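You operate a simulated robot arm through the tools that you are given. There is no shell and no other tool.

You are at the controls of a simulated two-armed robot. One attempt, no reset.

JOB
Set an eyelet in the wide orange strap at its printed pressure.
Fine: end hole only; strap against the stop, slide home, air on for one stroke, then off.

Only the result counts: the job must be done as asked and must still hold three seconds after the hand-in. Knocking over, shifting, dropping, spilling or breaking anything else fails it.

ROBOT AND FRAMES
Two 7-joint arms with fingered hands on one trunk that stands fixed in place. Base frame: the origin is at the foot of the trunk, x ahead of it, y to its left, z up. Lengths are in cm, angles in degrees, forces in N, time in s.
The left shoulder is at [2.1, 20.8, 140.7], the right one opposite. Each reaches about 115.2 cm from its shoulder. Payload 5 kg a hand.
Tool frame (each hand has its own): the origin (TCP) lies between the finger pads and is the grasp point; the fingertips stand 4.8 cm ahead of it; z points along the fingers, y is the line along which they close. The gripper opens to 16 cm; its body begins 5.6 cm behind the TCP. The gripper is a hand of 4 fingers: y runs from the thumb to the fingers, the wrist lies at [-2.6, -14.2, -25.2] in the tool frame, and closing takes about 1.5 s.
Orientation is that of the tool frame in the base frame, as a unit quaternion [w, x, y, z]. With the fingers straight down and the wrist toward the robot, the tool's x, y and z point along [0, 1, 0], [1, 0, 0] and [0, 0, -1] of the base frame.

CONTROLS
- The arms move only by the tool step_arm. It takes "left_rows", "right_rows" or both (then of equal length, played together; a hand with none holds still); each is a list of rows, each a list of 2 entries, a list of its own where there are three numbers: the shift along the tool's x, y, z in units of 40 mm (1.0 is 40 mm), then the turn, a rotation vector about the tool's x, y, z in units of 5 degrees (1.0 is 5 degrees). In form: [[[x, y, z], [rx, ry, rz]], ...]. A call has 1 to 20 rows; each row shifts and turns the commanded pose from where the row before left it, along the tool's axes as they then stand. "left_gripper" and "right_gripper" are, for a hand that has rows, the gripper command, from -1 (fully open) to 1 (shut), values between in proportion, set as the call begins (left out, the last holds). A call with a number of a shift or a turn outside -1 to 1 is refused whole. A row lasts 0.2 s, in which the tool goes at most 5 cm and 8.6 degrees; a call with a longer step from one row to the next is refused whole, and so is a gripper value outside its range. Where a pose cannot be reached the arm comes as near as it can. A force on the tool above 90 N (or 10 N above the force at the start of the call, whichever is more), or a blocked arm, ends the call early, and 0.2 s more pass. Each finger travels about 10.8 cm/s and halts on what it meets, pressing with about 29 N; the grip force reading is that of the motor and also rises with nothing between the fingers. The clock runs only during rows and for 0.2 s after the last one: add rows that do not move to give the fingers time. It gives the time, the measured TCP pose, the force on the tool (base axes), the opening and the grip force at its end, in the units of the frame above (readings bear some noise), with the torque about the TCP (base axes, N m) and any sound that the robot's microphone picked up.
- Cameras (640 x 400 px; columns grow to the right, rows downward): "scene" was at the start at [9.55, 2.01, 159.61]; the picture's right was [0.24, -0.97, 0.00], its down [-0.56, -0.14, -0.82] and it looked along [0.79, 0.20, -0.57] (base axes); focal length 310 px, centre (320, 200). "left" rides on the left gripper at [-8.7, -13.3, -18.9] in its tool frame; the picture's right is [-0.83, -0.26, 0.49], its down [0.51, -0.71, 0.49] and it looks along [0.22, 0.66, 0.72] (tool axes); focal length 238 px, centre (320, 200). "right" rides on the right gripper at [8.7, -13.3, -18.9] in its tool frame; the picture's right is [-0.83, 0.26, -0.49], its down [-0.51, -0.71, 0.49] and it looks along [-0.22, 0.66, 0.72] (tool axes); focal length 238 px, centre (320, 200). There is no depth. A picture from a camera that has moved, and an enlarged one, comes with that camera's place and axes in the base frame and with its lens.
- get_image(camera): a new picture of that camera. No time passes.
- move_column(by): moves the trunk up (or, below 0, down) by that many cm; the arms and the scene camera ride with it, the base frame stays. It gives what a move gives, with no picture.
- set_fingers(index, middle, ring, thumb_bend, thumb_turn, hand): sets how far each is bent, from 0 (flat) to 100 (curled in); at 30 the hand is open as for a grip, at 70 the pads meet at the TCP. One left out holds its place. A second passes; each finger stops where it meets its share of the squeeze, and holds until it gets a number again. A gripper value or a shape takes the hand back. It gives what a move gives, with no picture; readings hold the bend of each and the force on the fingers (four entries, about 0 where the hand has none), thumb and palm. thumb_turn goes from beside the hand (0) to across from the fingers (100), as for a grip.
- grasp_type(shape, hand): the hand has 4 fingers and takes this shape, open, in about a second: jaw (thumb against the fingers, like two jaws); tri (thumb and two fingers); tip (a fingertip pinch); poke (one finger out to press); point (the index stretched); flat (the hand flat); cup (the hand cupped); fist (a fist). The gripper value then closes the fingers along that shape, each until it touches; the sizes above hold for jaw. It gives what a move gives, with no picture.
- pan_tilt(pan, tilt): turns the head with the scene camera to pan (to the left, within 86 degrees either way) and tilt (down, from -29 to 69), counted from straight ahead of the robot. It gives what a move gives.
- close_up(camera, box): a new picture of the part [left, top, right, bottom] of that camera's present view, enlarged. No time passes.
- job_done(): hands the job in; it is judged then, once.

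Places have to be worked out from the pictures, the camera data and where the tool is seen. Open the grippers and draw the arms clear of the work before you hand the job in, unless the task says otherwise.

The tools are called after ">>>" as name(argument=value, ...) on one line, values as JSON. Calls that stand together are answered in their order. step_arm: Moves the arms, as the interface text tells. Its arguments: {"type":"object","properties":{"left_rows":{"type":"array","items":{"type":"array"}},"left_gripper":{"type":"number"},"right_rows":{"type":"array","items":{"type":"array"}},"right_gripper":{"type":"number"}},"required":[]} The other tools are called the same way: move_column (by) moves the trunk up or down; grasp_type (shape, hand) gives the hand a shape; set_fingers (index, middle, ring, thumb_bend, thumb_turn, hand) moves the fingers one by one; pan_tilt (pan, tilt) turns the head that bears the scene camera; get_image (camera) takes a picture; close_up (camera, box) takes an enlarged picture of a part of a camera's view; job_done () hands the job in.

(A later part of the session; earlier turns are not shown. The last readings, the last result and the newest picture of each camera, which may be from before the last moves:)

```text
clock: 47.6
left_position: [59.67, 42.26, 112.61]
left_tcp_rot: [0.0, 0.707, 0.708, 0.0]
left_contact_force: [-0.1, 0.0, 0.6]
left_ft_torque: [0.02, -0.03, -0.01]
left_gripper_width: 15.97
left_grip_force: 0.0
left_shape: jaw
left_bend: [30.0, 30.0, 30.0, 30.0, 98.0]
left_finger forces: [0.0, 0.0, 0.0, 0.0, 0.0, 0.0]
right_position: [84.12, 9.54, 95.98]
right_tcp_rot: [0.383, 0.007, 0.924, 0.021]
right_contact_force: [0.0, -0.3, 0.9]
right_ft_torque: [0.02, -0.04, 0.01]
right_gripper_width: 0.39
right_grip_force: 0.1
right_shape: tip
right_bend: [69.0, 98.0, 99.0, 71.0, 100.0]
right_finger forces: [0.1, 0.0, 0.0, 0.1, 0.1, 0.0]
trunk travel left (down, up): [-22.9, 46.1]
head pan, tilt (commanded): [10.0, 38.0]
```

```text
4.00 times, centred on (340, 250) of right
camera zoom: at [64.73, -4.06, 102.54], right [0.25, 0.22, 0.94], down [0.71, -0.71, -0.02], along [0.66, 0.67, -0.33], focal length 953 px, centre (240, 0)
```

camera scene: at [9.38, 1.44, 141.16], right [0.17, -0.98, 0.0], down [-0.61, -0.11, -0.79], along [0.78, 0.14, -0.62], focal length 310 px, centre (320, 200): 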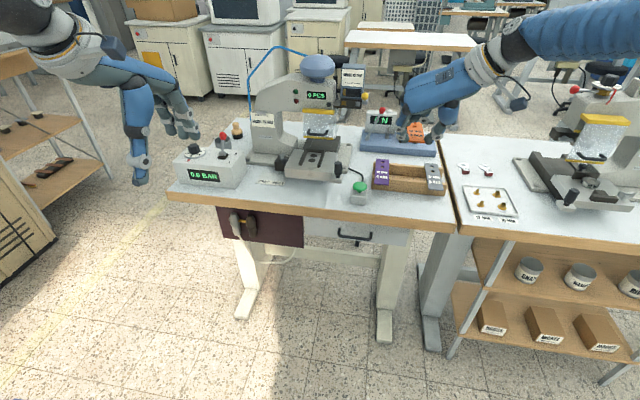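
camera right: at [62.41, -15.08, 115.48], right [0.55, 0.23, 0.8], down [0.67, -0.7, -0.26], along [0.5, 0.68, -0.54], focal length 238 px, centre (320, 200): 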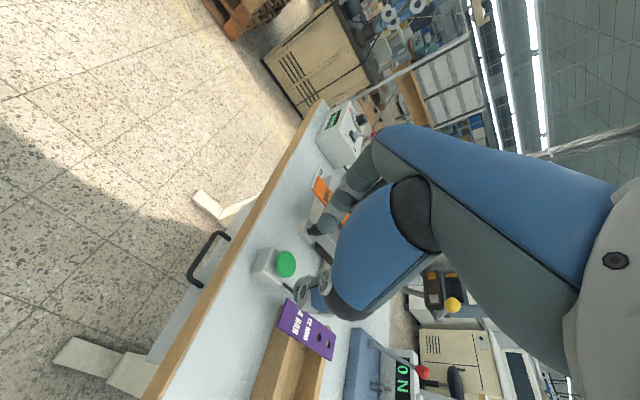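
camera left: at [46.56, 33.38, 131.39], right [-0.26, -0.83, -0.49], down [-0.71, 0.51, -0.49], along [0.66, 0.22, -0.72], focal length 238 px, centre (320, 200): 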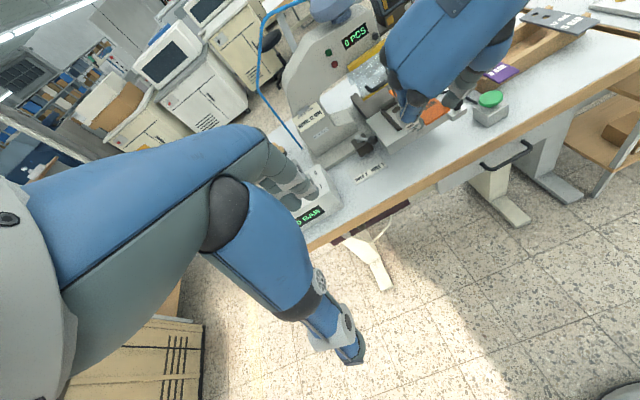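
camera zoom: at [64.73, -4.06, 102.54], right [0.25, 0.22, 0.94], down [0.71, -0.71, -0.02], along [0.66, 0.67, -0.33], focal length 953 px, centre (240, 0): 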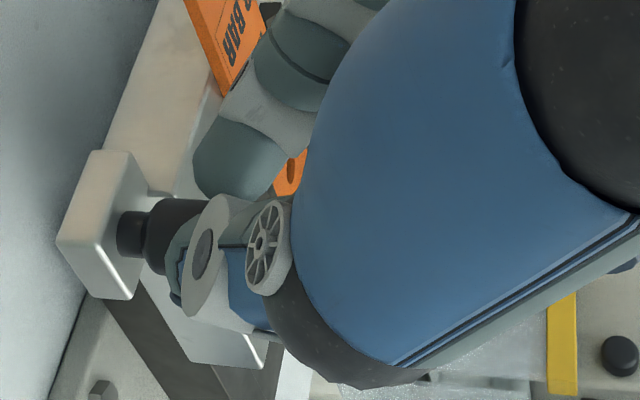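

The slide is already moving with almost no resistance, about 0.9 cm in, with the knob cradled by the fingertips. I'll keep pushing at a moderate pace, 3.8 cm more, then check.

>>> step_arm(right_rows=[[[-0.085, 0, 0.084], [0, 0, 0]], [[-0.12, 0, 0.12], [0, 0, 0]], [[-0.12, 0, 0.12], [0, 0, 0]], [[-0.12, 0, 0.12], [0, 0, 0]], [[-0.12, 0, 0.12], [0, 0, 0]], [[-0.085, 0, 0.084], [0, 0, 0]], [[0, 0, 0], [0, 0, 0]]])

>>> close_up(camera="scene", box=[270, 90, 390, 190])

>>> close_up(camera="left", box=[340, 40, 500, 160])

```text
clock: 49.2
left_position: [59.74, 42.22, 112.49]
left_tcp_rot: [0.001, 0.707, 0.707, 0.001]
left_contact_force: [0.3, 0.7, -0.4]
left_ft_torque: [0.0, -0.02, -0.01]
left_gripper_width: 15.99
left_grip_force: 0.0
left_shape: jaw
left_bend: [30.0, 30.0, 30.0, 30.0, 98.0]
left_finger forces: [0.0, 0.0, 0.1, 0.1, 0.1, 0.0]
right_position: [87.76, 9.6, 95.87]
right_tcp_rot: [0.383, 0.007, 0.924, 0.021]
right_contact_force: [-1.4, 0.0, -1.3]
right_ft_torque: [-0.03, 0.06, 0.0]
right_gripper_width: 0.4
right_grip_force: 0.1
right_shape: tip
right_bend: [69.0, 98.0, 99.0, 71.0, 100.0]
right_finger forces: [1.0, 0.0, 0.0, 0.1, 0.8, 0.1]
trunk travel left (down, up): [-22.9, 46.1]
head pan, tilt (commanded): [10.0, 38.0]
```

```text
4.00 times, centred on (330, 140) of scene
camera zoom: at [9.49, 1.36, 141.15], right [0.17, -0.98, 0.0], down [-0.61, -0.11, -0.79], along [0.78, 0.14, -0.62], focal length 1240 px, centre (280, 440)
```

zoom: 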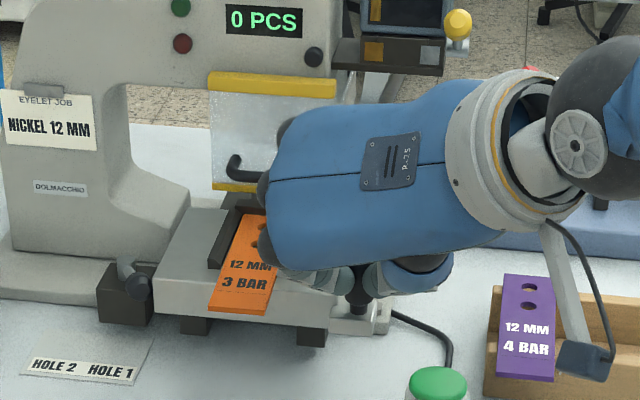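

```text
3.33 times, centred on (420, 100) of left
camera zoom: at [46.55, 33.53, 131.35], right [-0.26, -0.83, -0.49], down [-0.71, 0.51, -0.49], along [0.66, 0.22, -0.72], focal length 794 px, centre (-13, 533)
```

zoom: 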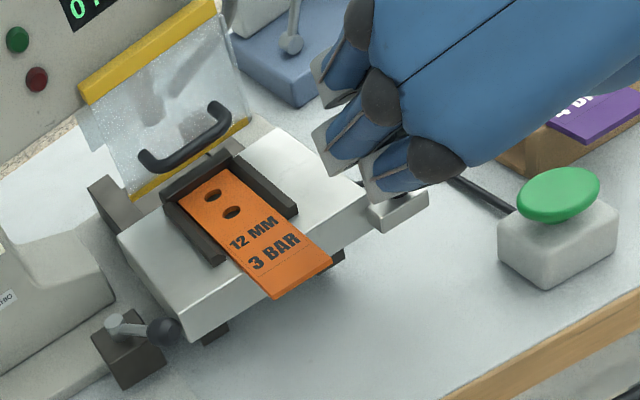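

The slide runs in freely under the guard and the hand stays clear of the guard handle. I'll push another 3.6 cm.

>>> step_arm(right_rows=[[[-0.085, 0, 0.084], [0, 0, 0]], [[-0.12, 0, 0.12], [0, 0, 0]], [[-0.12, 0, 0.12], [0, 0, 0]], [[-0.12, 0, 0.12], [0, 0, 0]], [[-0.12, 0, 0.12], [0, 0, 0]], [[-0.085, 0, 0.084], [0, 0, 0]], [[0, 0, 0], [0, 0, 0]]])

>>> close_up(camera="scene", box=[270, 90, 390, 190])

>>> close_up(camera="left", box=[340, 40, 500, 160])

```text
clock: 50.8
left_position: [59.82, 42.05, 112.59]
left_tcp_rot: [0.0, 0.707, 0.707, 0.0]
left_contact_force: [0.2, 0.9, -0.4]
left_ft_torque: [0.0, 0.0, -0.03]
left_gripper_width: 15.97
left_grip_force: 0.0
left_shape: jaw
left_bend: [30.0, 30.0, 30.0, 30.0, 98.0]
left_finger forces: [0.1, 0.1, 0.0, 0.0, 0.0, 0.1]
right_position: [91.49, 9.64, 95.88]
right_tcp_rot: [0.383, 0.007, 0.924, 0.02]
right_contact_force: [-1.4, -0.7, 0.1]
right_ft_torque: [-0.01, 0.03, 0.0]
right_gripper_width: 0.41
right_grip_force: 0.0
right_shape: tip
right_bend: [69.0, 98.0, 99.0, 71.0, 100.0]
right_finger forces: [0.9, 0.0, 0.0, 0.0, 0.9, 0.0]
trunk travel left (down, up): [-22.9, 46.1]
head pan, tilt (commanded): [10.0, 38.0]
```

```text
4.00 times, centred on (330, 140) of scene
camera zoom: at [9.5, 1.36, 141.15], right [0.17, -0.98, 0.0], down [-0.61, -0.11, -0.79], along [0.78, 0.14, -0.62], focal length 1240 px, centre (280, 440)
```

zoom: 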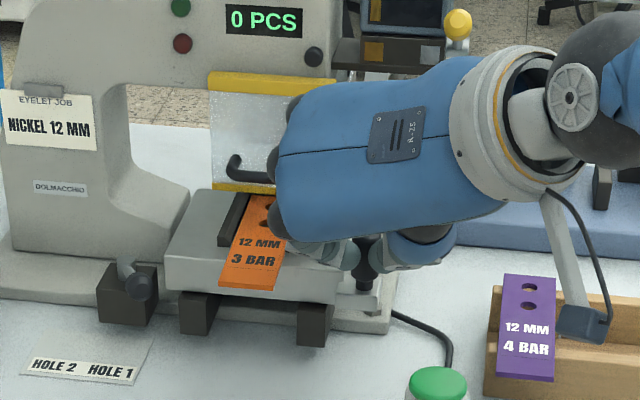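

```text
3.33 times, centred on (420, 100) of left
camera zoom: at [46.56, 33.53, 131.35], right [-0.26, -0.83, -0.49], down [-0.71, 0.51, -0.49], along [0.66, 0.22, -0.72], focal length 794 px, centre (-13, 533)
```

zoom: 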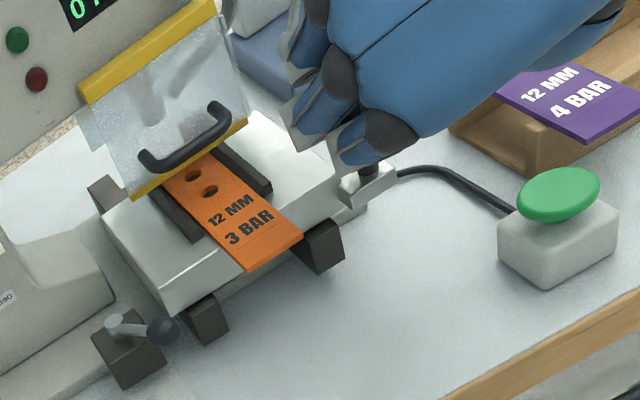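

Slide has moved about 8.3 cm and the end hole is just passing under the guard. Pushing another 2.4 cm in gentle steps.

>>> step_arm(right_rows=[[[-0.085, 0, 0.084], [0, 0, 0]], [[-0.12, 0, 0.12], [0, 0, 0]], [[-0.12, 0, 0.12], [0, 0, 0]], [[-0.085, 0, 0.084], [0, 0, 0]], [[0, 0, 0], [0, 0, 0]]])

>>> close_up(camera="scene", box=[270, 90, 390, 190])

>>> close_up(camera="left", box=[340, 40, 500, 160])

```text
clock: 52.0
left_position: [59.71, 42.17, 112.59]
left_tcp_rot: [0.0, 0.708, 0.707, 0.0]
left_contact_force: [0.5, 0.0, -0.4]
left_ft_torque: [0.02, -0.03, 0.03]
left_gripper_width: 15.99
left_grip_force: 0.0
left_shape: jaw
left_bend: [30.0, 30.0, 30.0, 30.0, 98.0]
left_finger forces: [0.0, 0.1, 0.0, 0.0, 0.1, 0.0]
right_position: [93.73, 9.69, 95.93]
right_tcp_rot: [0.382, 0.007, 0.924, 0.021]
right_contact_force: [-1.9, -0.2, 0.3]
right_ft_torque: [-0.04, -0.01, 0.0]
right_gripper_width: 0.41
right_grip_force: 0.0
right_shape: tip
right_bend: [69.0, 98.0, 99.0, 71.0, 100.0]
right_finger forces: [0.9, 0.0, 0.1, 0.1, 0.9, 0.1]
trunk travel left (down, up): [-22.9, 46.1]
head pan, tilt (commanded): [10.0, 38.0]
```

```text
4.00 times, centred on (330, 140) of scene
camera zoom: at [9.5, 1.36, 141.15], right [0.17, -0.98, 0.0], down [-0.61, -0.11, -0.79], along [0.78, 0.14, -0.62], focal length 1240 px, centre (280, 440)
```

zoom: 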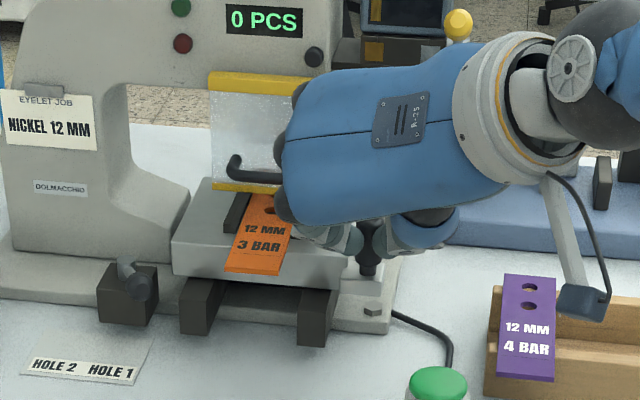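

```text
3.33 times, centred on (420, 100) of left
camera zoom: at [46.55, 33.54, 131.35], right [-0.26, -0.83, -0.49], down [-0.71, 0.51, -0.49], along [0.66, 0.22, -0.72], focal length 794 px, centre (-13, 533)
```

zoom: 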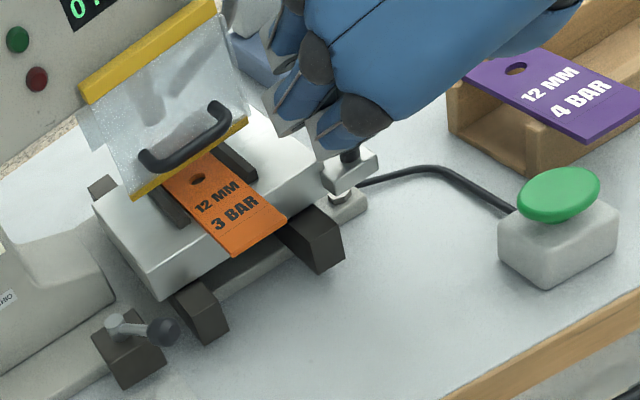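

About 10.5 cm travelled and still running freely; the hand remains clear of the guard. I'll push 1.4 cm more in small steps, watching for the stop.

>>> step_arm(right_rows=[[[-0.085, 0, 0.084], [0, 0, 0]], [[-0.085, 0, 0.084], [0, 0, 0]], [[-0.085, 0, 0.084], [0, 0, 0]], [[0, 0, 0], [0, 0, 0]]])

>>> close_up(camera="left", box=[340, 40, 500, 160])

>>> close_up(camera="scene", box=[270, 90, 390, 190])

```text
clock: 53.0
left_position: [59.81, 42.19, 112.47]
left_tcp_rot: [0.0, 0.707, 0.707, 0.0]
left_contact_force: [0.0, 0.7, 0.4]
left_ft_torque: [0.01, 0.0, -0.05]
left_gripper_width: 15.96
left_grip_force: 0.0
left_shape: jaw
left_bend: [30.0, 30.0, 30.0, 30.0, 98.0]
left_finger forces: [0.0, 0.0, 0.0, 0.0, 0.0, 0.0]
right_position: [95.21, 9.57, 95.93]
right_tcp_rot: [0.382, 0.007, 0.924, 0.022]
right_contact_force: [-0.6, 0.2, -0.4]
right_ft_torque: [0.07, 0.0, 0.01]
right_gripper_width: 0.42
right_grip_force: 0.1
right_shape: tip
right_bend: [69.0, 98.0, 99.0, 71.0, 100.0]
right_finger forces: [0.9, 0.1, 0.0, 0.1, 0.7, 0.0]
trunk travel left (down, up): [-22.9, 46.1]
head pan, tilt (commanded): [10.0, 38.0]
```

```text
3.33 times, centred on (420, 100) of left
camera zoom: at [46.56, 33.53, 131.35], right [-0.26, -0.83, -0.49], down [-0.71, 0.51, -0.49], along [0.66, 0.22, -0.72], focal length 794 px, centre (-13, 533)
```

zoom: 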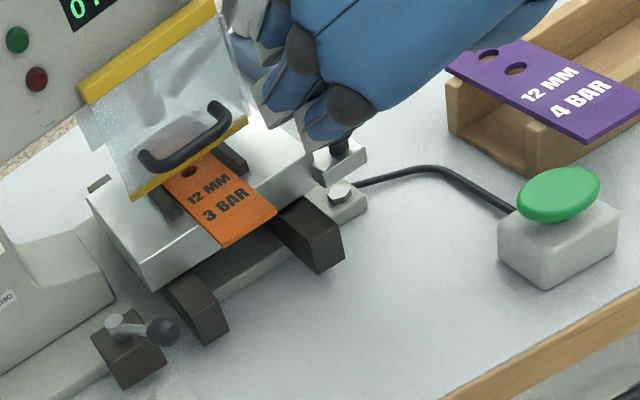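

```text
4.00 times, centred on (330, 140) of scene
camera zoom: at [9.5, 1.36, 141.15], right [0.17, -0.98, 0.0], down [-0.61, -0.11, -0.79], along [0.78, 0.14, -0.62], focal length 1240 px, centre (280, 440)
```

zoom: 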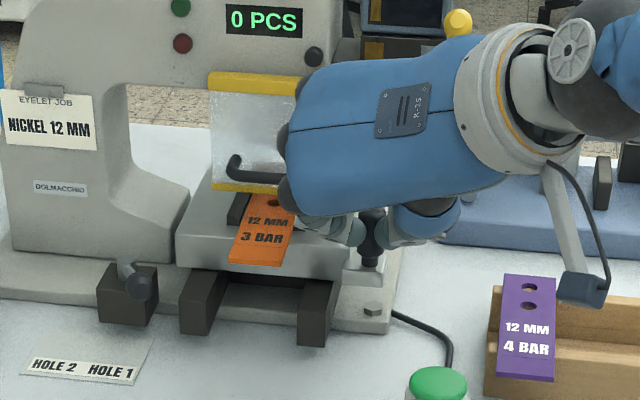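

Still free at about 12 cm of travel, with the hand well clear of the guard. Continue 1.5 cm more.

>>> step_arm(right_rows=[[[-0.085, 0, 0.084], [0, 0, 0]], [[-0.085, 0, 0.084], [0, 0, 0]], [[-0.085, 0, 0.084], [0, 0, 0]], [[0, 0, 0], [0, 0, 0]]])

>>> close_up(camera="left", box=[340, 40, 500, 160])

>>> close_up(camera="scene", box=[270, 90, 390, 190])

```text
clock: 54.0
left_position: [59.76, 42.18, 112.5]
left_tcp_rot: [0.0, 0.708, 0.707, 0.0]
left_contact_force: [-0.3, -1.0, 0.2]
left_ft_torque: [0.0, 0.01, -0.04]
left_gripper_width: 15.98
left_grip_force: 0.0
left_shape: jaw
left_bend: [30.0, 30.0, 30.0, 30.0, 98.0]
left_finger forces: [0.0, 0.1, 0.1, 0.0, 0.0, 0.0]
right_position: [96.64, 9.56, 96.0]
right_tcp_rot: [0.382, 0.007, 0.924, 0.021]
right_contact_force: [-6.1, -1.5, 2.6]
right_ft_torque: [-0.05, 0.12, -0.04]
right_gripper_width: 0.42
right_grip_force: 0.1
right_shape: tip
right_bend: [69.0, 98.0, 99.0, 71.0, 100.0]
right_finger forces: [2.0, 0.1, 0.1, 0.0, 4.1, 0.1]
trunk travel left (down, up): [-22.9, 46.1]
head pan, tilt (commanded): [10.0, 38.0]
```

```text
3.33 times, centred on (420, 100) of left
camera zoom: at [46.51, 33.53, 131.37], right [-0.26, -0.83, -0.49], down [-0.71, 0.51, -0.49], along [0.66, 0.22, -0.72], focal length 794 px, centre (-13, 533)
```

zoom: 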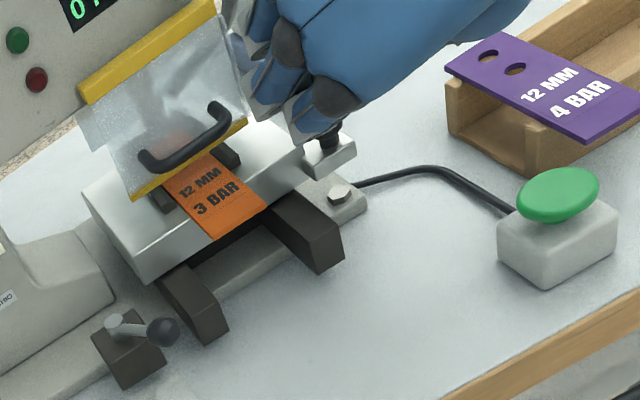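

```text
4.00 times, centred on (330, 140) of scene
camera zoom: at [9.45, 1.36, 141.15], right [0.17, -0.98, 0.0], down [-0.61, -0.11, -0.79], along [0.78, 0.14, -0.62], focal length 1240 px, centre (280, 440)
```

zoom: 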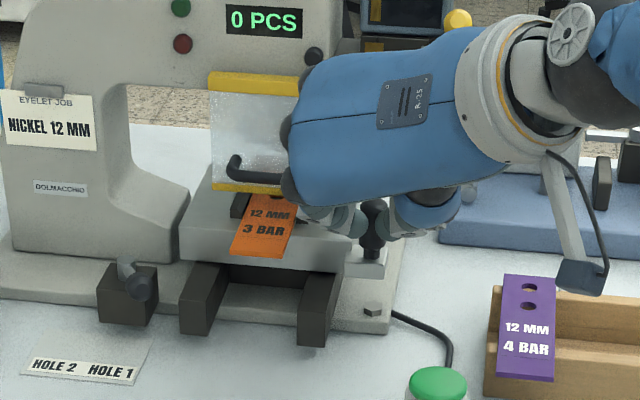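

The force rose to −6 N in x, so the slide has likely met its home stop after about 13.3 cm. I'll push 0.3 cm more to confirm it is firmly home.

>>> step_arm(right_rows=[[[-0.035, 0, 0.035], [0, 0, 0]], [[-0.018, 0, 0.018], [0, 0, 0]], [[0, 0, 0], [0, 0, 0]]])

>>> close_up(camera="left", box=[340, 40, 460, 130])

```text
clock: 54.8
left_position: [59.6, 42.14, 112.5]
left_tcp_rot: [0.0, 0.707, 0.707, 0.0]
left_contact_force: [0.0, 1.3, 1.1]
left_ft_torque: [0.0, -0.01, 0.01]
left_gripper_width: 15.97
left_grip_force: 0.1
left_shape: jaw
left_bend: [30.0, 30.0, 30.0, 30.0, 98.0]
left_finger forces: [0.0, 0.0, 0.0, 0.1, 0.0, 0.0]
right_position: [96.81, 9.74, 96.02]
right_tcp_rot: [0.382, 0.005, 0.924, 0.021]
right_contact_force: [-17.4, -1.4, 2.8]
right_ft_torque: [-0.1, 0.37, -0.08]
right_gripper_width: 0.46
right_grip_force: 0.1
right_shape: tip
right_bend: [69.0, 98.0, 99.0, 71.0, 100.0]
right_finger forces: [6.8, 0.0, 0.1, 0.0, 10.4, 0.0]
trunk travel left (down, up): [-22.9, 46.1]
head pan, tilt (commanded): [10.0, 38.0]
```

```text
4.44 times, centred on (400, 85) of left
camera zoom: at [46.39, 33.51, 131.41], right [-0.26, -0.83, -0.49], down [-0.71, 0.51, -0.49], along [0.66, 0.22, -0.72], focal length 1059 px, centre (-36, 711)
```

zoom: 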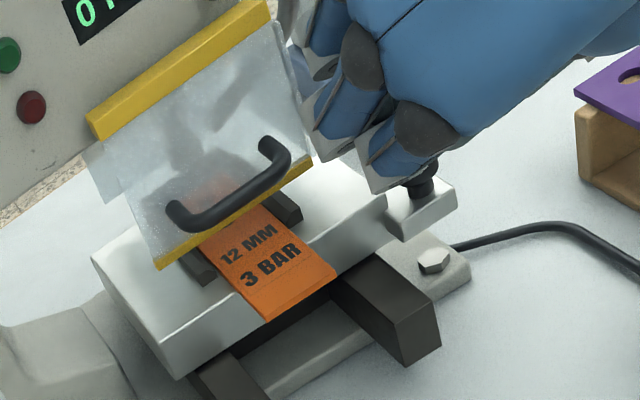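

A firm −17 N reaction confirms the slide is home. I'll back the hand straight off the knob, then up and away to the right.

>>> step_arm(right_rows=[[[0.177, 0, -0.177], [0, 0, 0]], [[0.354, 0, -0.353], [0, 0, 0]], [[0.354, 0, -0.353], [0, 0, 0]], [[-0.35, 0, -0.35], [0, 0, 0]], [[-0.5, 0, -0.5], [0, 0, 0]], [[-0.5, -0.2, -0.5], [0, 0, 0]], [[0.3, -0.7, -0.3], [0, 0, 0]], [[0.3, -0.8, -0.3], [0, 0, 0]], [[0.3, -0.8, -0.3], [0, 0, 0]], [[0, -0.9, 0], [0, 0, 0]], [[0, 0, 0], [0, 0, 0]]])

>>> get_image(camera="scene")

>>> close_up(camera="left", box=[340, 20, 460, 130])

>>> close_up(camera="scene", box=[290, 90, 370, 170])

```text
clock: 57.2
left_position: [59.72, 42.19, 112.41]
left_tcp_rot: [0.0, 0.707, 0.708, 0.0]
left_contact_force: [0.4, 0.8, -1.1]
left_ft_torque: [-0.11, -0.02, 0.0]
left_gripper_width: 16.0
left_grip_force: 0.0
left_shape: jaw
left_bend: [30.0, 30.0, 30.0, 30.0, 98.0]
left_finger forces: [0.0, 0.1, 0.0, 0.1, 0.0, 0.0]
right_position: [87.0, -4.07, 102.98]
right_tcp_rot: [0.383, 0.006, 0.924, 0.02]
right_contact_force: [-0.8, 0.6, -0.2]
right_ft_torque: [-0.11, 0.01, -0.12]
right_gripper_width: 0.42
right_grip_force: 0.1
right_shape: tip
right_bend: [69.0, 98.0, 99.0, 71.0, 100.0]
right_finger forces: [0.0, 0.1, 0.1, 0.0, 0.0, 0.0]
trunk travel left (down, up): [-22.9, 46.1]
head pan, tilt (commanded): [10.0, 38.0]
```

```text
taken
camera scene: at [9.47, 1.51, 141.15], right [0.17, -0.98, 0.0], down [-0.61, -0.11, -0.79], along [0.78, 0.14, -0.62], focal length 310 px, centre (320, 200)
```

scene: 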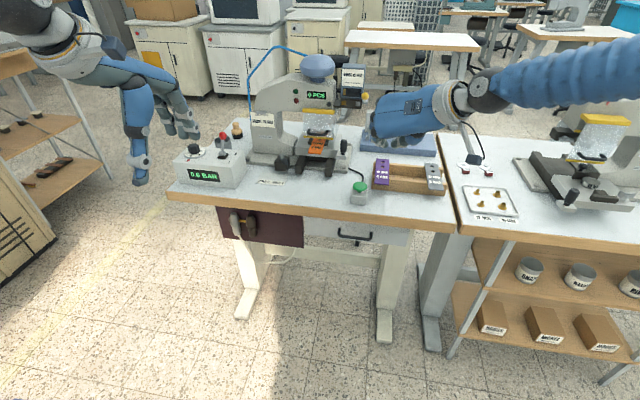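

```text
3.64 times, centred on (400, 75) of left
camera zoom: at [46.52, 33.7, 131.32], right [-0.26, -0.84, -0.49], down [-0.71, 0.5, -0.49], along [0.66, 0.22, -0.72], focal length 867 px, centre (29, 654)
```

zoom: 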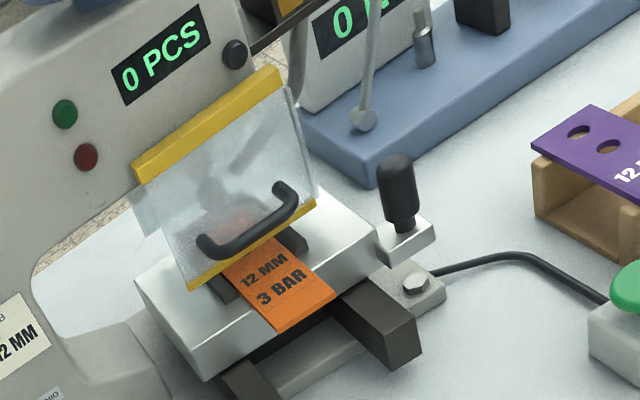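

```text
5.00 times, centred on (330, 130) of scene
camera zoom: at [9.47, 1.51, 141.15], right [0.17, -0.98, 0.0], down [-0.61, -0.11, -0.79], along [0.78, 0.14, -0.62], focal length 1550 px, centre (270, 550)
```

zoom: 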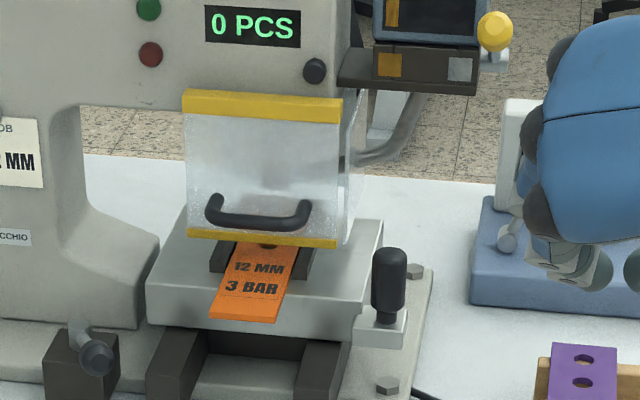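

The slide is home and stays put. Now I want to verify that the end hole, not the second hole, is under the punch, so I'll look from the right wrist camera and zoom through the guard.

>>> get_image(camera="right")

>>> close_up(camera="left", box=[370, 40, 430, 100])

>>> close_up(camera="scene", box=[310, 105, 350, 145])

```text
taken
camera right: at [67.53, -17.76, 109.55], right [0.25, 0.22, 0.94], down [0.71, -0.71, -0.02], along [0.66, 0.67, -0.33], focal length 238 px, centre (320, 200)
```

right: 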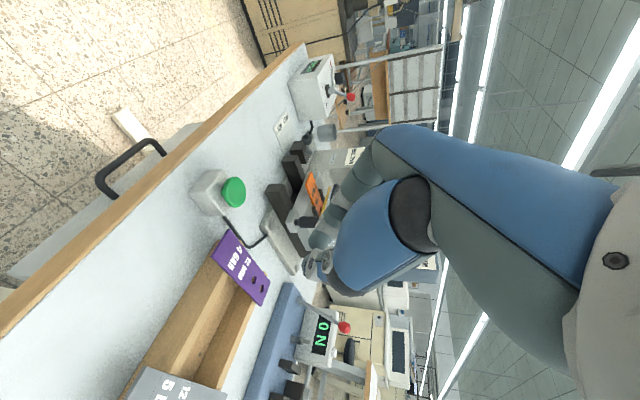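

```text
6.67 times, centred on (400, 70) of left
camera zoom: at [46.52, 33.7, 131.32], right [-0.26, -0.84, -0.49], down [-0.71, 0.5, -0.49], along [0.66, 0.22, -0.72], focal length 1589 px, centre (-213, 1067)
```

zoom: 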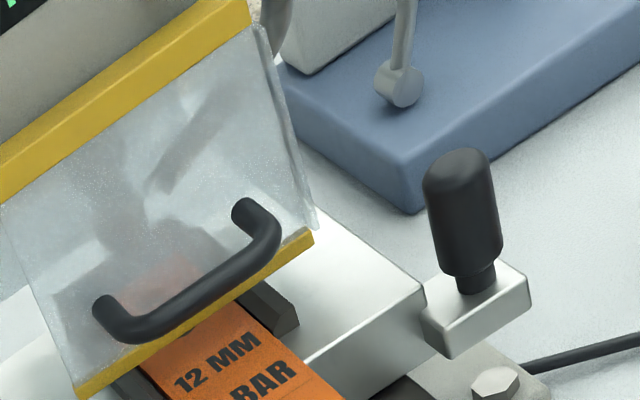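

```text
10.00 times, centred on (330, 125) of scene
camera zoom: at [9.47, 1.51, 141.15], right [0.17, -0.98, 0.0], down [-0.61, -0.11, -0.79], along [0.78, 0.14, -0.62], focal length 3100 px, centre (220, 950)
```

zoom: 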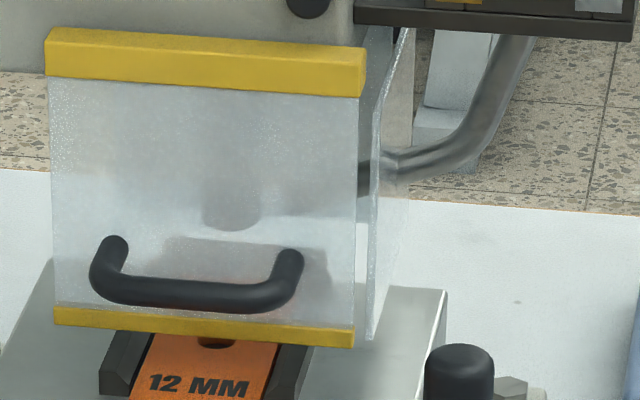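

The second hole sits at x≈105.8 in front of the punch, while the end hole computes to x≈108.9, matching the punch silhouette at x≈109. So HOLE 1 puts the end hole under the punch. Next is the air box, so I'll zoom in on the dial and lever.

>>> close_up(camera="scene", box=[165, 120, 265, 195])

>>> close_up(camera="scene", box=[175, 135, 215, 165])

>>> get_image(camera="left")

```text
5.33 times, centred on (215, 158) of scene
camera zoom: at [9.47, 1.51, 141.15], right [0.17, -0.98, 0.0], down [-0.61, -0.11, -0.79], along [0.78, 0.14, -0.62], focal length 1653 px, centre (880, 427)
```

zoom: 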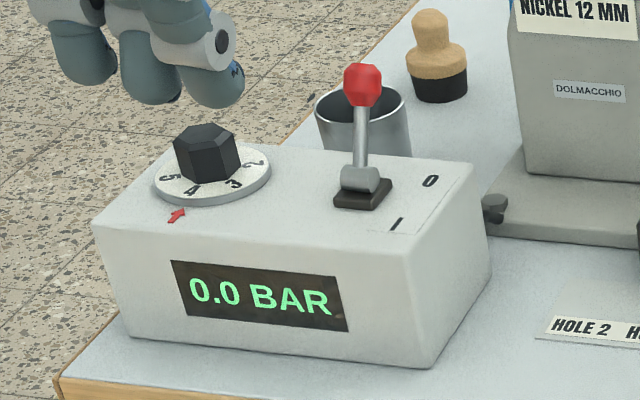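

```text
13.33 times, centred on (195, 150) of scene
camera zoom: at [9.47, 1.51, 141.15], right [0.17, -0.98, 0.0], down [-0.61, -0.11, -0.79], along [0.78, 0.14, -0.62], focal length 4133 px, centre (1987, 867)
```

zoom: 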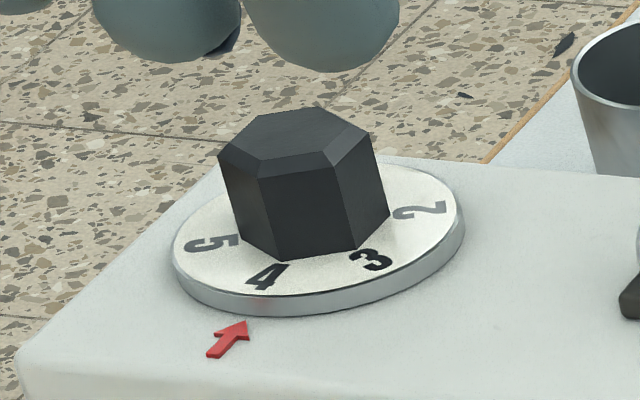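

```text
taken
camera left: at [46.52, 33.7, 131.32], right [-0.26, -0.84, -0.49], down [-0.71, 0.5, -0.49], along [0.66, 0.22, -0.72], focal length 238 px, centre (320, 200)
```

left: 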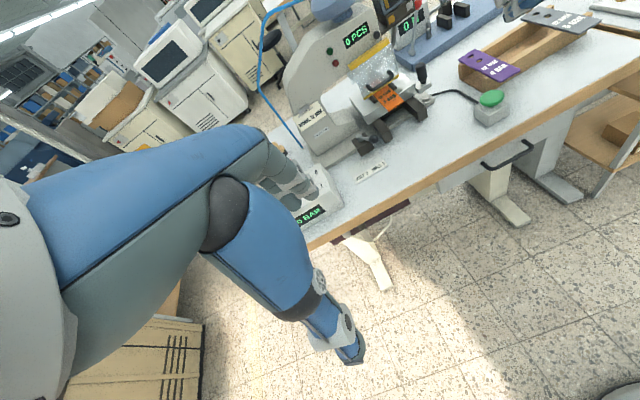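

The arrow points at 4 and the numbers are spaced about 60° apart, with 3 next on the right, so the dial needs about −60° (clockwise from above). I place the hex knob at about (92.3, 58.6), z 89.9–92.4. I'll give the left hand the tip shape with yaw +35° to match a flat pair, moving partway toward the box.

>>> grasp_type(hand="left", shape="tip")

>>> step_arm(left_rows=[[[0.5, 0.5, 0.2], [0, 0, -1]], [[0.5, 0.5, 0.2], [0, 0, -1]], [[0.5, 0.6, 0.2], [0, 0, -1]], [[0.5, 0.6, 0.2], [0, 0, -1]], [[0.4, 0.7, 0.2], [0, 0, -1]], [[0.4, 0.7, 0.2], [0, 0, -1]], [[0.3, 0.7, 0.1], [0, 0, -1]], [[0, 0, 0], [0, 0, 0]]], left_gripper=0.3)

>>> get_image(camera="scene")

>>> get_image(camera="left")

```text
clock: 58.1
left_position: [59.88, 42.17, 112.54]
left_tcp_rot: [0.0, 0.707, 0.707, 0.001]
left_contact_force: [0.3, 0.0, -0.1]
left_ft_torque: [0.02, 0.02, 0.01]
left_gripper_width: 15.98
left_grip_force: 0.1
left_shape: tip
left_bend: [30.0, 98.0, 99.0, 30.0, 98.0]
left_finger forces: [0.1, 0.0, 0.0, 0.0, 0.0, 0.0]
right_position: [86.93, -4.24, 102.86]
right_tcp_rot: [0.382, 0.007, 0.924, 0.021]
right_contact_force: [1.0, -1.1, -0.2]
right_ft_torque: [-0.03, 0.04, -0.03]
right_gripper_width: 0.42
right_grip_force: 0.0
right_shape: tip
right_bend: [69.0, 98.0, 99.0, 71.0, 100.0]
right_finger forces: [0.0, 0.0, 0.1, 0.0, 0.1, 0.1]
trunk travel left (down, up): [-22.9, 46.1]
head pan, tilt (commanded): [10.0, 38.0]
```

```text
clock: 59.9
left_position: [73.19, 58.57, 107.31]
left_tcp_rot: [0.0, 0.461, 0.887, 0.0]
left_contact_force: [-0.3, -0.1, 0.6]
left_ft_torque: [0.0, -0.06, 0.02]
left_gripper_width: 5.71
left_grip_force: 0.1
left_shape: tip
left_bend: [73.0, 98.0, 99.0, 73.0, 100.0]
left_finger forces: [0.0, 0.0, 0.0, 0.0, 0.2, 0.1]
right_position: [86.91, -4.33, 102.83]
right_tcp_rot: [0.382, 0.006, 0.924, 0.021]
right_contact_force: [0.2, 0.2, -0.8]
right_ft_torque: [0.01, -0.02, -0.02]
right_gripper_width: 0.41
right_grip_force: 0.0
right_shape: tip
right_bend: [69.0, 98.0, 99.0, 71.0, 100.0]
right_finger forces: [0.0, 0.0, 0.1, 0.0, 0.0, 0.0]
trunk travel left (down, up): [-22.9, 46.1]
head pan, tilt (commanded): [10.0, 38.0]
```

```text
taken
camera scene: at [9.43, 1.32, 141.16], right [0.17, -0.98, 0.0], down [-0.61, -0.11, -0.79], along [0.78, 0.14, -0.62], focal length 310 px, centre (320, 200)
```

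scene: 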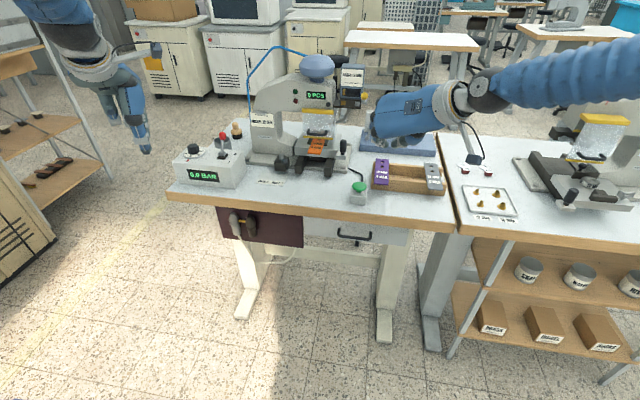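

```text
taken
camera left: at [67.23, 43.83, 126.21], right [0.27, -0.83, -0.49], down [-0.87, 0.01, -0.49], along [0.41, 0.56, -0.72], focal length 238 px, centre (320, 200)
```

left: 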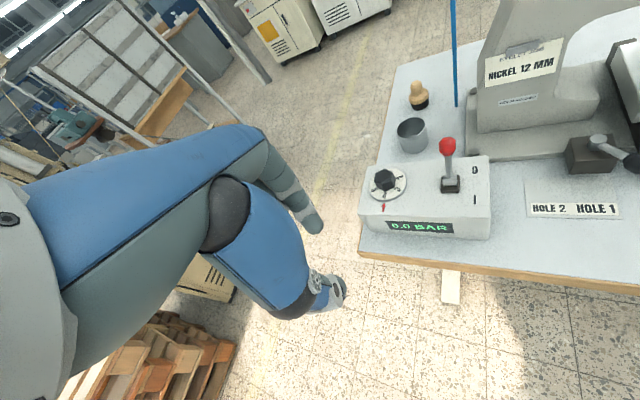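

The left wrist camera now has an excellent view of the air box. I'll zoom in on the dial, arrow and lever to refine their positions.

>>> close_up(camera="left", box=[350, 130, 500, 245])

>>> close_up(camera="left", box=[360, 155, 415, 215])

>>> close_up(camera="left", box=[520, 100, 640, 230])

```text
3.48 times, centred on (425, 188) of left
camera zoom: at [67.23, 43.83, 126.21], right [0.27, -0.83, -0.49], down [-0.87, 0.01, -0.49], along [0.41, 0.56, -0.72], focal length 829 px, centre (-45, 244)
```

zoom: 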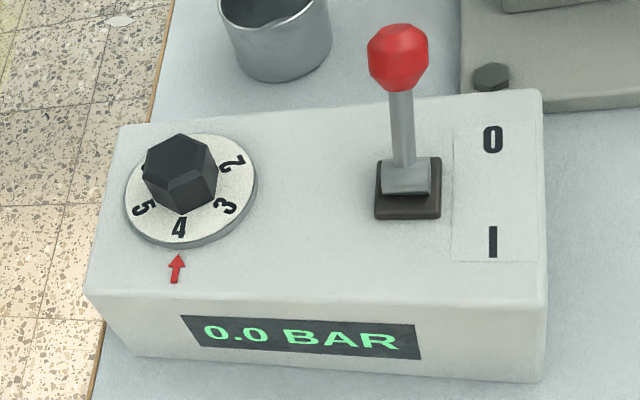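

```text
6.67 times, centred on (388, 185) of left
camera zoom: at [67.23, 43.83, 126.21], right [0.27, -0.83, -0.49], down [-0.87, 0.01, -0.49], along [0.41, 0.56, -0.72], focal length 1589 px, centre (-130, 300)
```

zoom: 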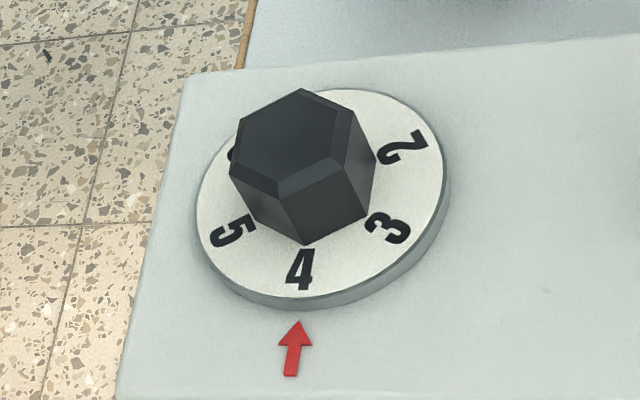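

```text
3.08 times, centred on (580, 165) of left
camera zoom: at [67.23, 43.83, 126.21], right [0.27, -0.83, -0.49], down [-0.87, 0.01, -0.49], along [0.41, 0.56, -0.72], focal length 733 px, centre (-480, 308)
```

zoom: 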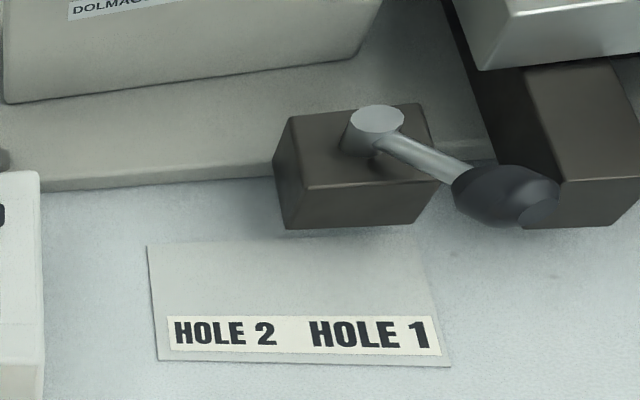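

The stop lever is clearly on HOLE 1. I estimate the knob centre at about (91.6, 58.2) with the top near z≈92.6. I'll bring the left hand above it at TCP z≈101 and compare fingers and knob in the views.

>>> step_arm(left_rows=[[[-0.498, 0.708, 0.315], [0, 0, 0]], [[-0.498, 0.708, 0.315], [0, 0, 0]], [[-0.498, 0.708, 0.315], [0, 0, 0]], [[-0.498, 0.708, 0.315], [0, 0, 0]], [[-0.498, 0.708, 0.315], [0, 0, 0]], [[0, 0, 0], [0, 0, 0]]])

>>> close_up(camera="scene", box=[160, 100, 260, 190])

>>> get_image(camera="left")

```text
clock: 61.3
left_position: [90.5, 58.4, 101.08]
left_tcp_rot: [0.001, 0.462, 0.887, 0.001]
left_contact_force: [-0.7, 0.0, 0.1]
left_ft_torque: [0.0, -0.04, 0.0]
left_gripper_width: 5.66
left_grip_force: 0.1
left_shape: tip
left_bend: [73.0, 98.0, 99.0, 73.0, 100.0]
left_finger forces: [0.0, 0.0, 0.0, 0.0, 0.0, 0.1]
right_position: [86.83, -4.37, 102.99]
right_tcp_rot: [0.382, 0.007, 0.924, 0.022]
right_contact_force: [0.1, 0.5, -0.2]
right_ft_torque: [0.0, -0.03, -0.02]
right_gripper_width: 0.42
right_grip_force: 0.1
right_shape: tip
right_bend: [69.0, 98.0, 99.0, 71.0, 100.0]
right_finger forces: [0.0, 0.0, 0.1, 0.1, 0.0, 0.0]
trunk travel left (down, up): [-22.9, 46.1]
head pan, tilt (commanded): [10.0, 38.0]
```

```text
4.44 times, centred on (210, 145) of scene
camera zoom: at [9.38, 1.32, 141.17], right [0.17, -0.98, 0.0], down [-0.61, -0.11, -0.79], along [0.78, 0.14, -0.62], focal length 1378 px, centre (809, 444)
```

zoom: 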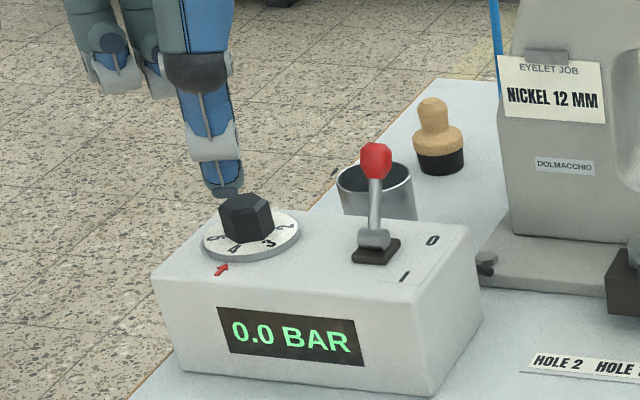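

```text
taken
camera left: at [84.66, 43.75, 119.94], right [0.27, -0.83, -0.49], down [-0.87, 0.01, -0.49], along [0.41, 0.56, -0.72], focal length 238 px, centre (320, 200)
```

left: 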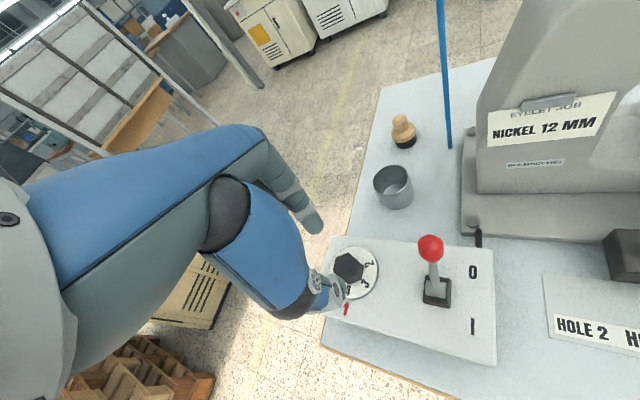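

The hand is above and slightly left of the dial. I'll zoom the left camera on the dial to refine the offset now that it is close.

>>> close_up(camera="left", box=[300, 215, 400, 325])

>>> close_up(camera="scene", box=[185, 125, 235, 165])

```text
3.64 times, centred on (350, 270) of left
camera zoom: at [84.66, 43.75, 119.94], right [0.27, -0.83, -0.49], down [-0.87, 0.01, -0.49], along [0.41, 0.56, -0.72], focal length 867 px, centre (211, -54)
```

zoom: 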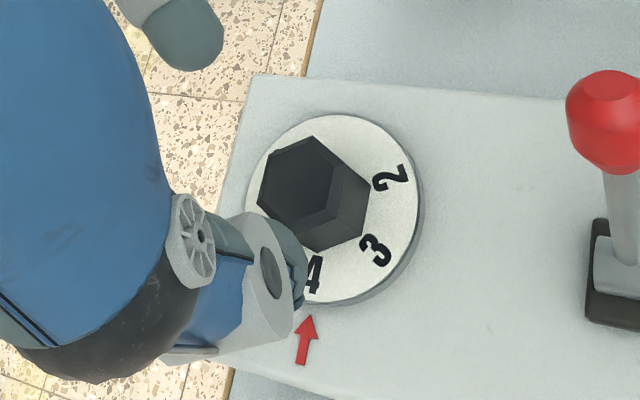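

```text
10.00 times, centred on (210, 145) of scene
camera zoom: at [9.38, 1.32, 141.17], right [0.17, -0.98, 0.0], down [-0.61, -0.11, -0.79], along [0.78, 0.14, -0.62], focal length 3100 px, centre (1420, 750)
```

zoom: 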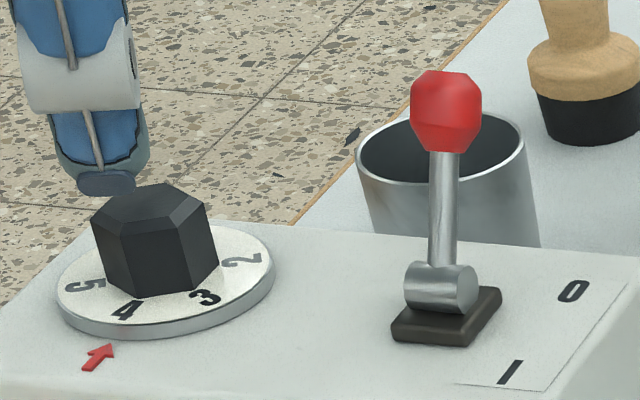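

Both views agree the finger pair is centred on the dial within about 0.3 cm. I'll lower 3.6 cm so the fingertips come just around the knob's top, then look again.

>>> step_arm(left_rows=[[[0, 0, 0.45], [0, 0, 0]], [[0, 0, 0.45], [0, 0, 0]], [[0, 0, 0], [0, 0, 0]]])

>>> close_up(camera="left", box=[300, 215, 400, 325])

>>> close_up(camera="scene", box=[185, 125, 235, 165])

```text
clock: 62.1
left_position: [90.64, 58.5, 97.54]
left_tcp_rot: [0.0, 0.462, 0.887, 0.0]
left_contact_force: [-0.3, -0.2, 1.1]
left_ft_torque: [0.05, -0.07, 0.03]
left_gripper_width: 5.68
left_grip_force: 0.0
left_shape: tip
left_bend: [73.0, 98.0, 99.0, 73.0, 100.0]
left_finger forces: [0.0, 0.0, 0.0, 0.1, 0.1, 0.0]
right_position: [86.93, -4.23, 102.79]
right_tcp_rot: [0.381, 0.006, 0.924, 0.021]
right_contact_force: [0.0, -0.1, 0.2]
right_ft_torque: [-0.04, -0.02, 0.02]
right_gripper_width: 0.4
right_grip_force: 0.1
right_shape: tip
right_bend: [69.0, 98.0, 99.0, 71.0, 100.0]
right_finger forces: [0.0, 0.0, 0.1, 0.1, 0.0, 0.1]
trunk travel left (down, up): [-22.9, 46.1]
head pan, tilt (commanded): [10.0, 38.0]
```

```text
3.64 times, centred on (350, 270) of left
camera zoom: at [84.66, 43.82, 116.27], right [0.27, -0.83, -0.49], down [-0.87, 0.01, -0.49], along [0.41, 0.55, -0.72], focal length 867 px, centre (211, -54)
```

zoom: 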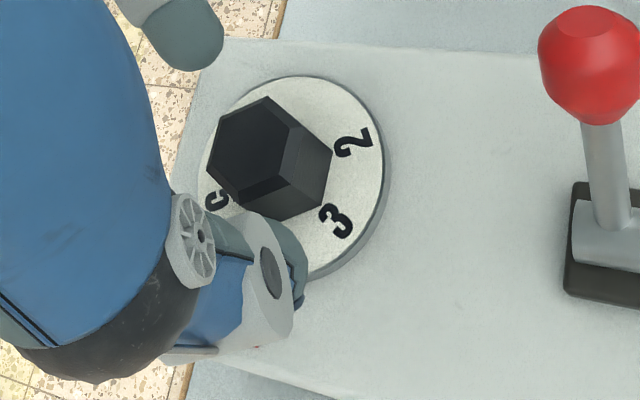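

```text
10.00 times, centred on (210, 145) of scene
camera zoom: at [9.48, 1.33, 141.15], right [0.17, -0.98, 0.0], down [-0.61, -0.11, -0.79], along [0.78, 0.14, -0.62], focal length 3100 px, centre (1420, 750)
```

zoom: 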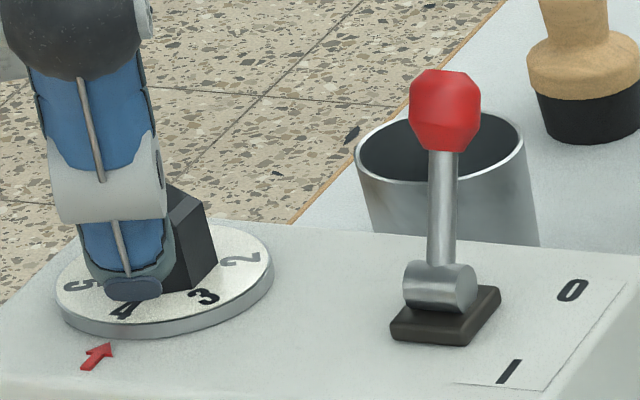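

The finger line is offset about 0.8 cm along the hand's x axis from the knob centre (fingers too far left/back), while it is well centred along the closing direction. I'll shift −0.75 cm in tool x, lower 1.4 cm and re-check.

>>> step_arm(left_rows=[[[-0.19, 0, 0], [0, 0, 0]], [[0, 0, 0.175], [0, 0, 0]], [[0, 0, 0.175], [0, 0, 0]], [[0, 0, 0], [0, 0, 0]]])

>>> close_up(camera="left", box=[290, 205, 400, 325])

>>> close_up(camera="scene", box=[180, 130, 220, 165])

```text
clock: 63.1
left_position: [90.92, 58.0, 95.95]
left_tcp_rot: [0.0, 0.462, 0.887, 0.001]
left_contact_force: [-1.1, 0.0, 0.5]
left_ft_torque: [0.04, 0.01, 0.04]
left_gripper_width: 5.69
left_grip_force: 0.1
left_shape: tip
left_bend: [73.0, 98.0, 99.0, 73.0, 100.0]
left_finger forces: [0.0, 0.0, 0.0, 0.0, 0.1, 0.0]
right_position: [86.96, -4.33, 102.93]
right_tcp_rot: [0.382, 0.007, 0.924, 0.021]
right_contact_force: [-0.1, -0.4, 0.4]
right_ft_torque: [0.0, -0.01, -0.03]
right_gripper_width: 0.4
right_grip_force: 0.0
right_shape: tip
right_bend: [69.0, 98.0, 99.0, 71.0, 100.0]
right_finger forces: [0.0, 0.0, 0.0, 0.0, 0.1, 0.0]
trunk travel left (down, up): [-22.9, 46.1]
head pan, tilt (commanded): [10.0, 38.0]
```

```text
3.33 times, centred on (345, 265) of left
camera zoom: at [85.05, 43.27, 114.89], right [0.27, -0.83, -0.49], down [-0.87, 0.01, -0.49], along [0.41, 0.55, -0.72], focal length 794 px, centre (237, -17)
```

zoom: 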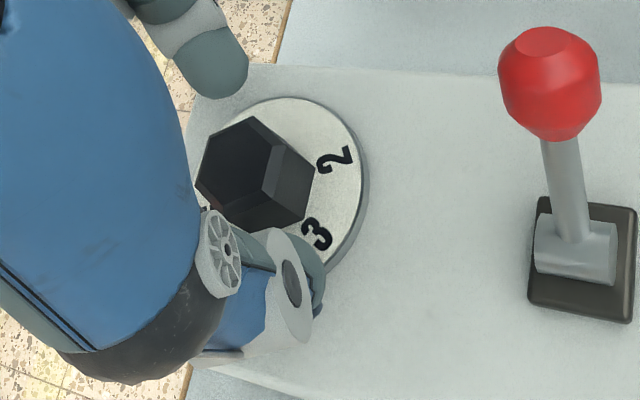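

```text
11.43 times, centred on (200, 148) of scene
camera zoom: at [9.51, 1.35, 141.15], right [0.17, -0.98, 0.0], down [-0.61, -0.11, -0.79], along [0.78, 0.14, -0.62], focal length 3543 px, centre (1691, 800)
```

zoom: 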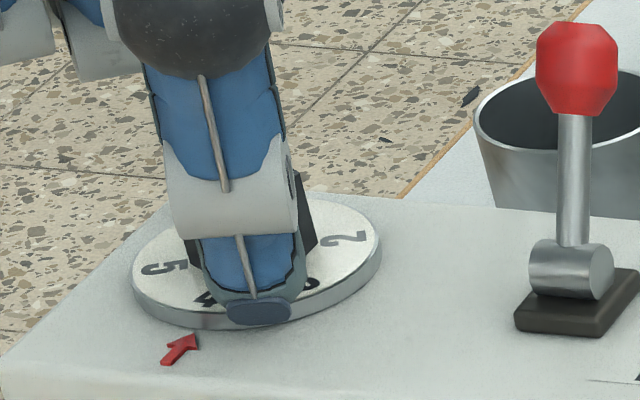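

The pinch line now passes through the knob's centre with the tips just above the dial face. I'll close on the knob.

>>> step_arm(left_rows=[[[0, 0, 0], [0, 0, 0]], [[0, 0, 0], [0, 0, 0]], [[0, 0, 0], [0, 0, 0]], [[0, 0, 0], [0, 0, 0]], [[0, 0, 0], [0, 0, 0]]], left_gripper=0.8)

>>> close_up(camera="left", box=[290, 205, 400, 325])

>>> close_up(camera="scene", box=[180, 130, 220, 165])

```text
clock: 64.3
left_position: [90.83, 57.92, 95.95]
left_tcp_rot: [0.0, 0.462, 0.887, 0.0]
left_contact_force: [-6.7, -4.2, -0.7]
left_ft_torque: [-0.29, 0.43, -0.01]
left_gripper_width: 2.61
left_grip_force: 28.6
left_shape: tip
left_bend: [71.0, 100.0, 100.0, 72.0, 100.0]
left_finger forces: [24.0, 0.1, 0.0, 0.0, 30.5, 0.0]
right_position: [86.97, -4.32, 102.79]
right_tcp_rot: [0.382, 0.007, 0.924, 0.021]
right_contact_force: [-0.2, 0.2, 0.3]
right_ft_torque: [0.05, 0.0, 0.0]
right_gripper_width: 0.41
right_grip_force: 0.1
right_shape: tip
right_bend: [69.0, 98.0, 99.0, 71.0, 100.0]
right_finger forces: [0.0, 0.0, 0.0, 0.1, 0.2, 0.1]
trunk travel left (down, up): [-22.9, 46.1]
head pan, tilt (commanded): [10.0, 38.0]
```

```text
3.33 times, centred on (345, 265) of left
camera zoom: at [85.01, 43.24, 114.89], right [0.27, -0.83, -0.49], down [-0.87, 0.01, -0.49], along [0.41, 0.55, -0.72], focal length 794 px, centre (237, -17)
```

zoom: 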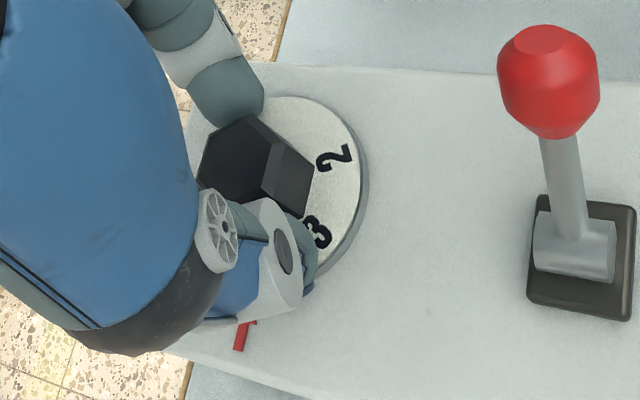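

```text
11.43 times, centred on (200, 148) of scene
camera zoom: at [9.48, 1.32, 141.15], right [0.17, -0.98, 0.0], down [-0.61, -0.11, -0.79], along [0.78, 0.14, -0.62], focal length 3543 px, centre (1691, 800)
```

zoom: 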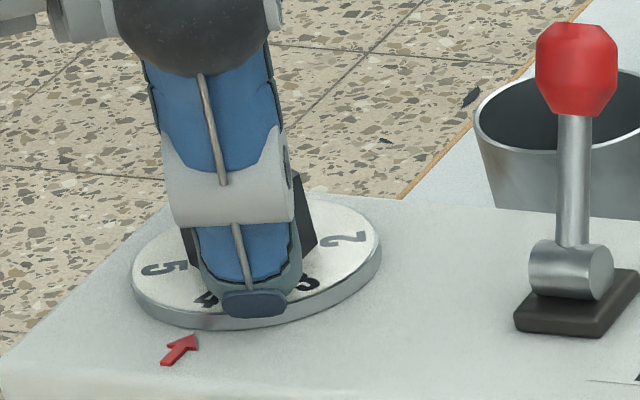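

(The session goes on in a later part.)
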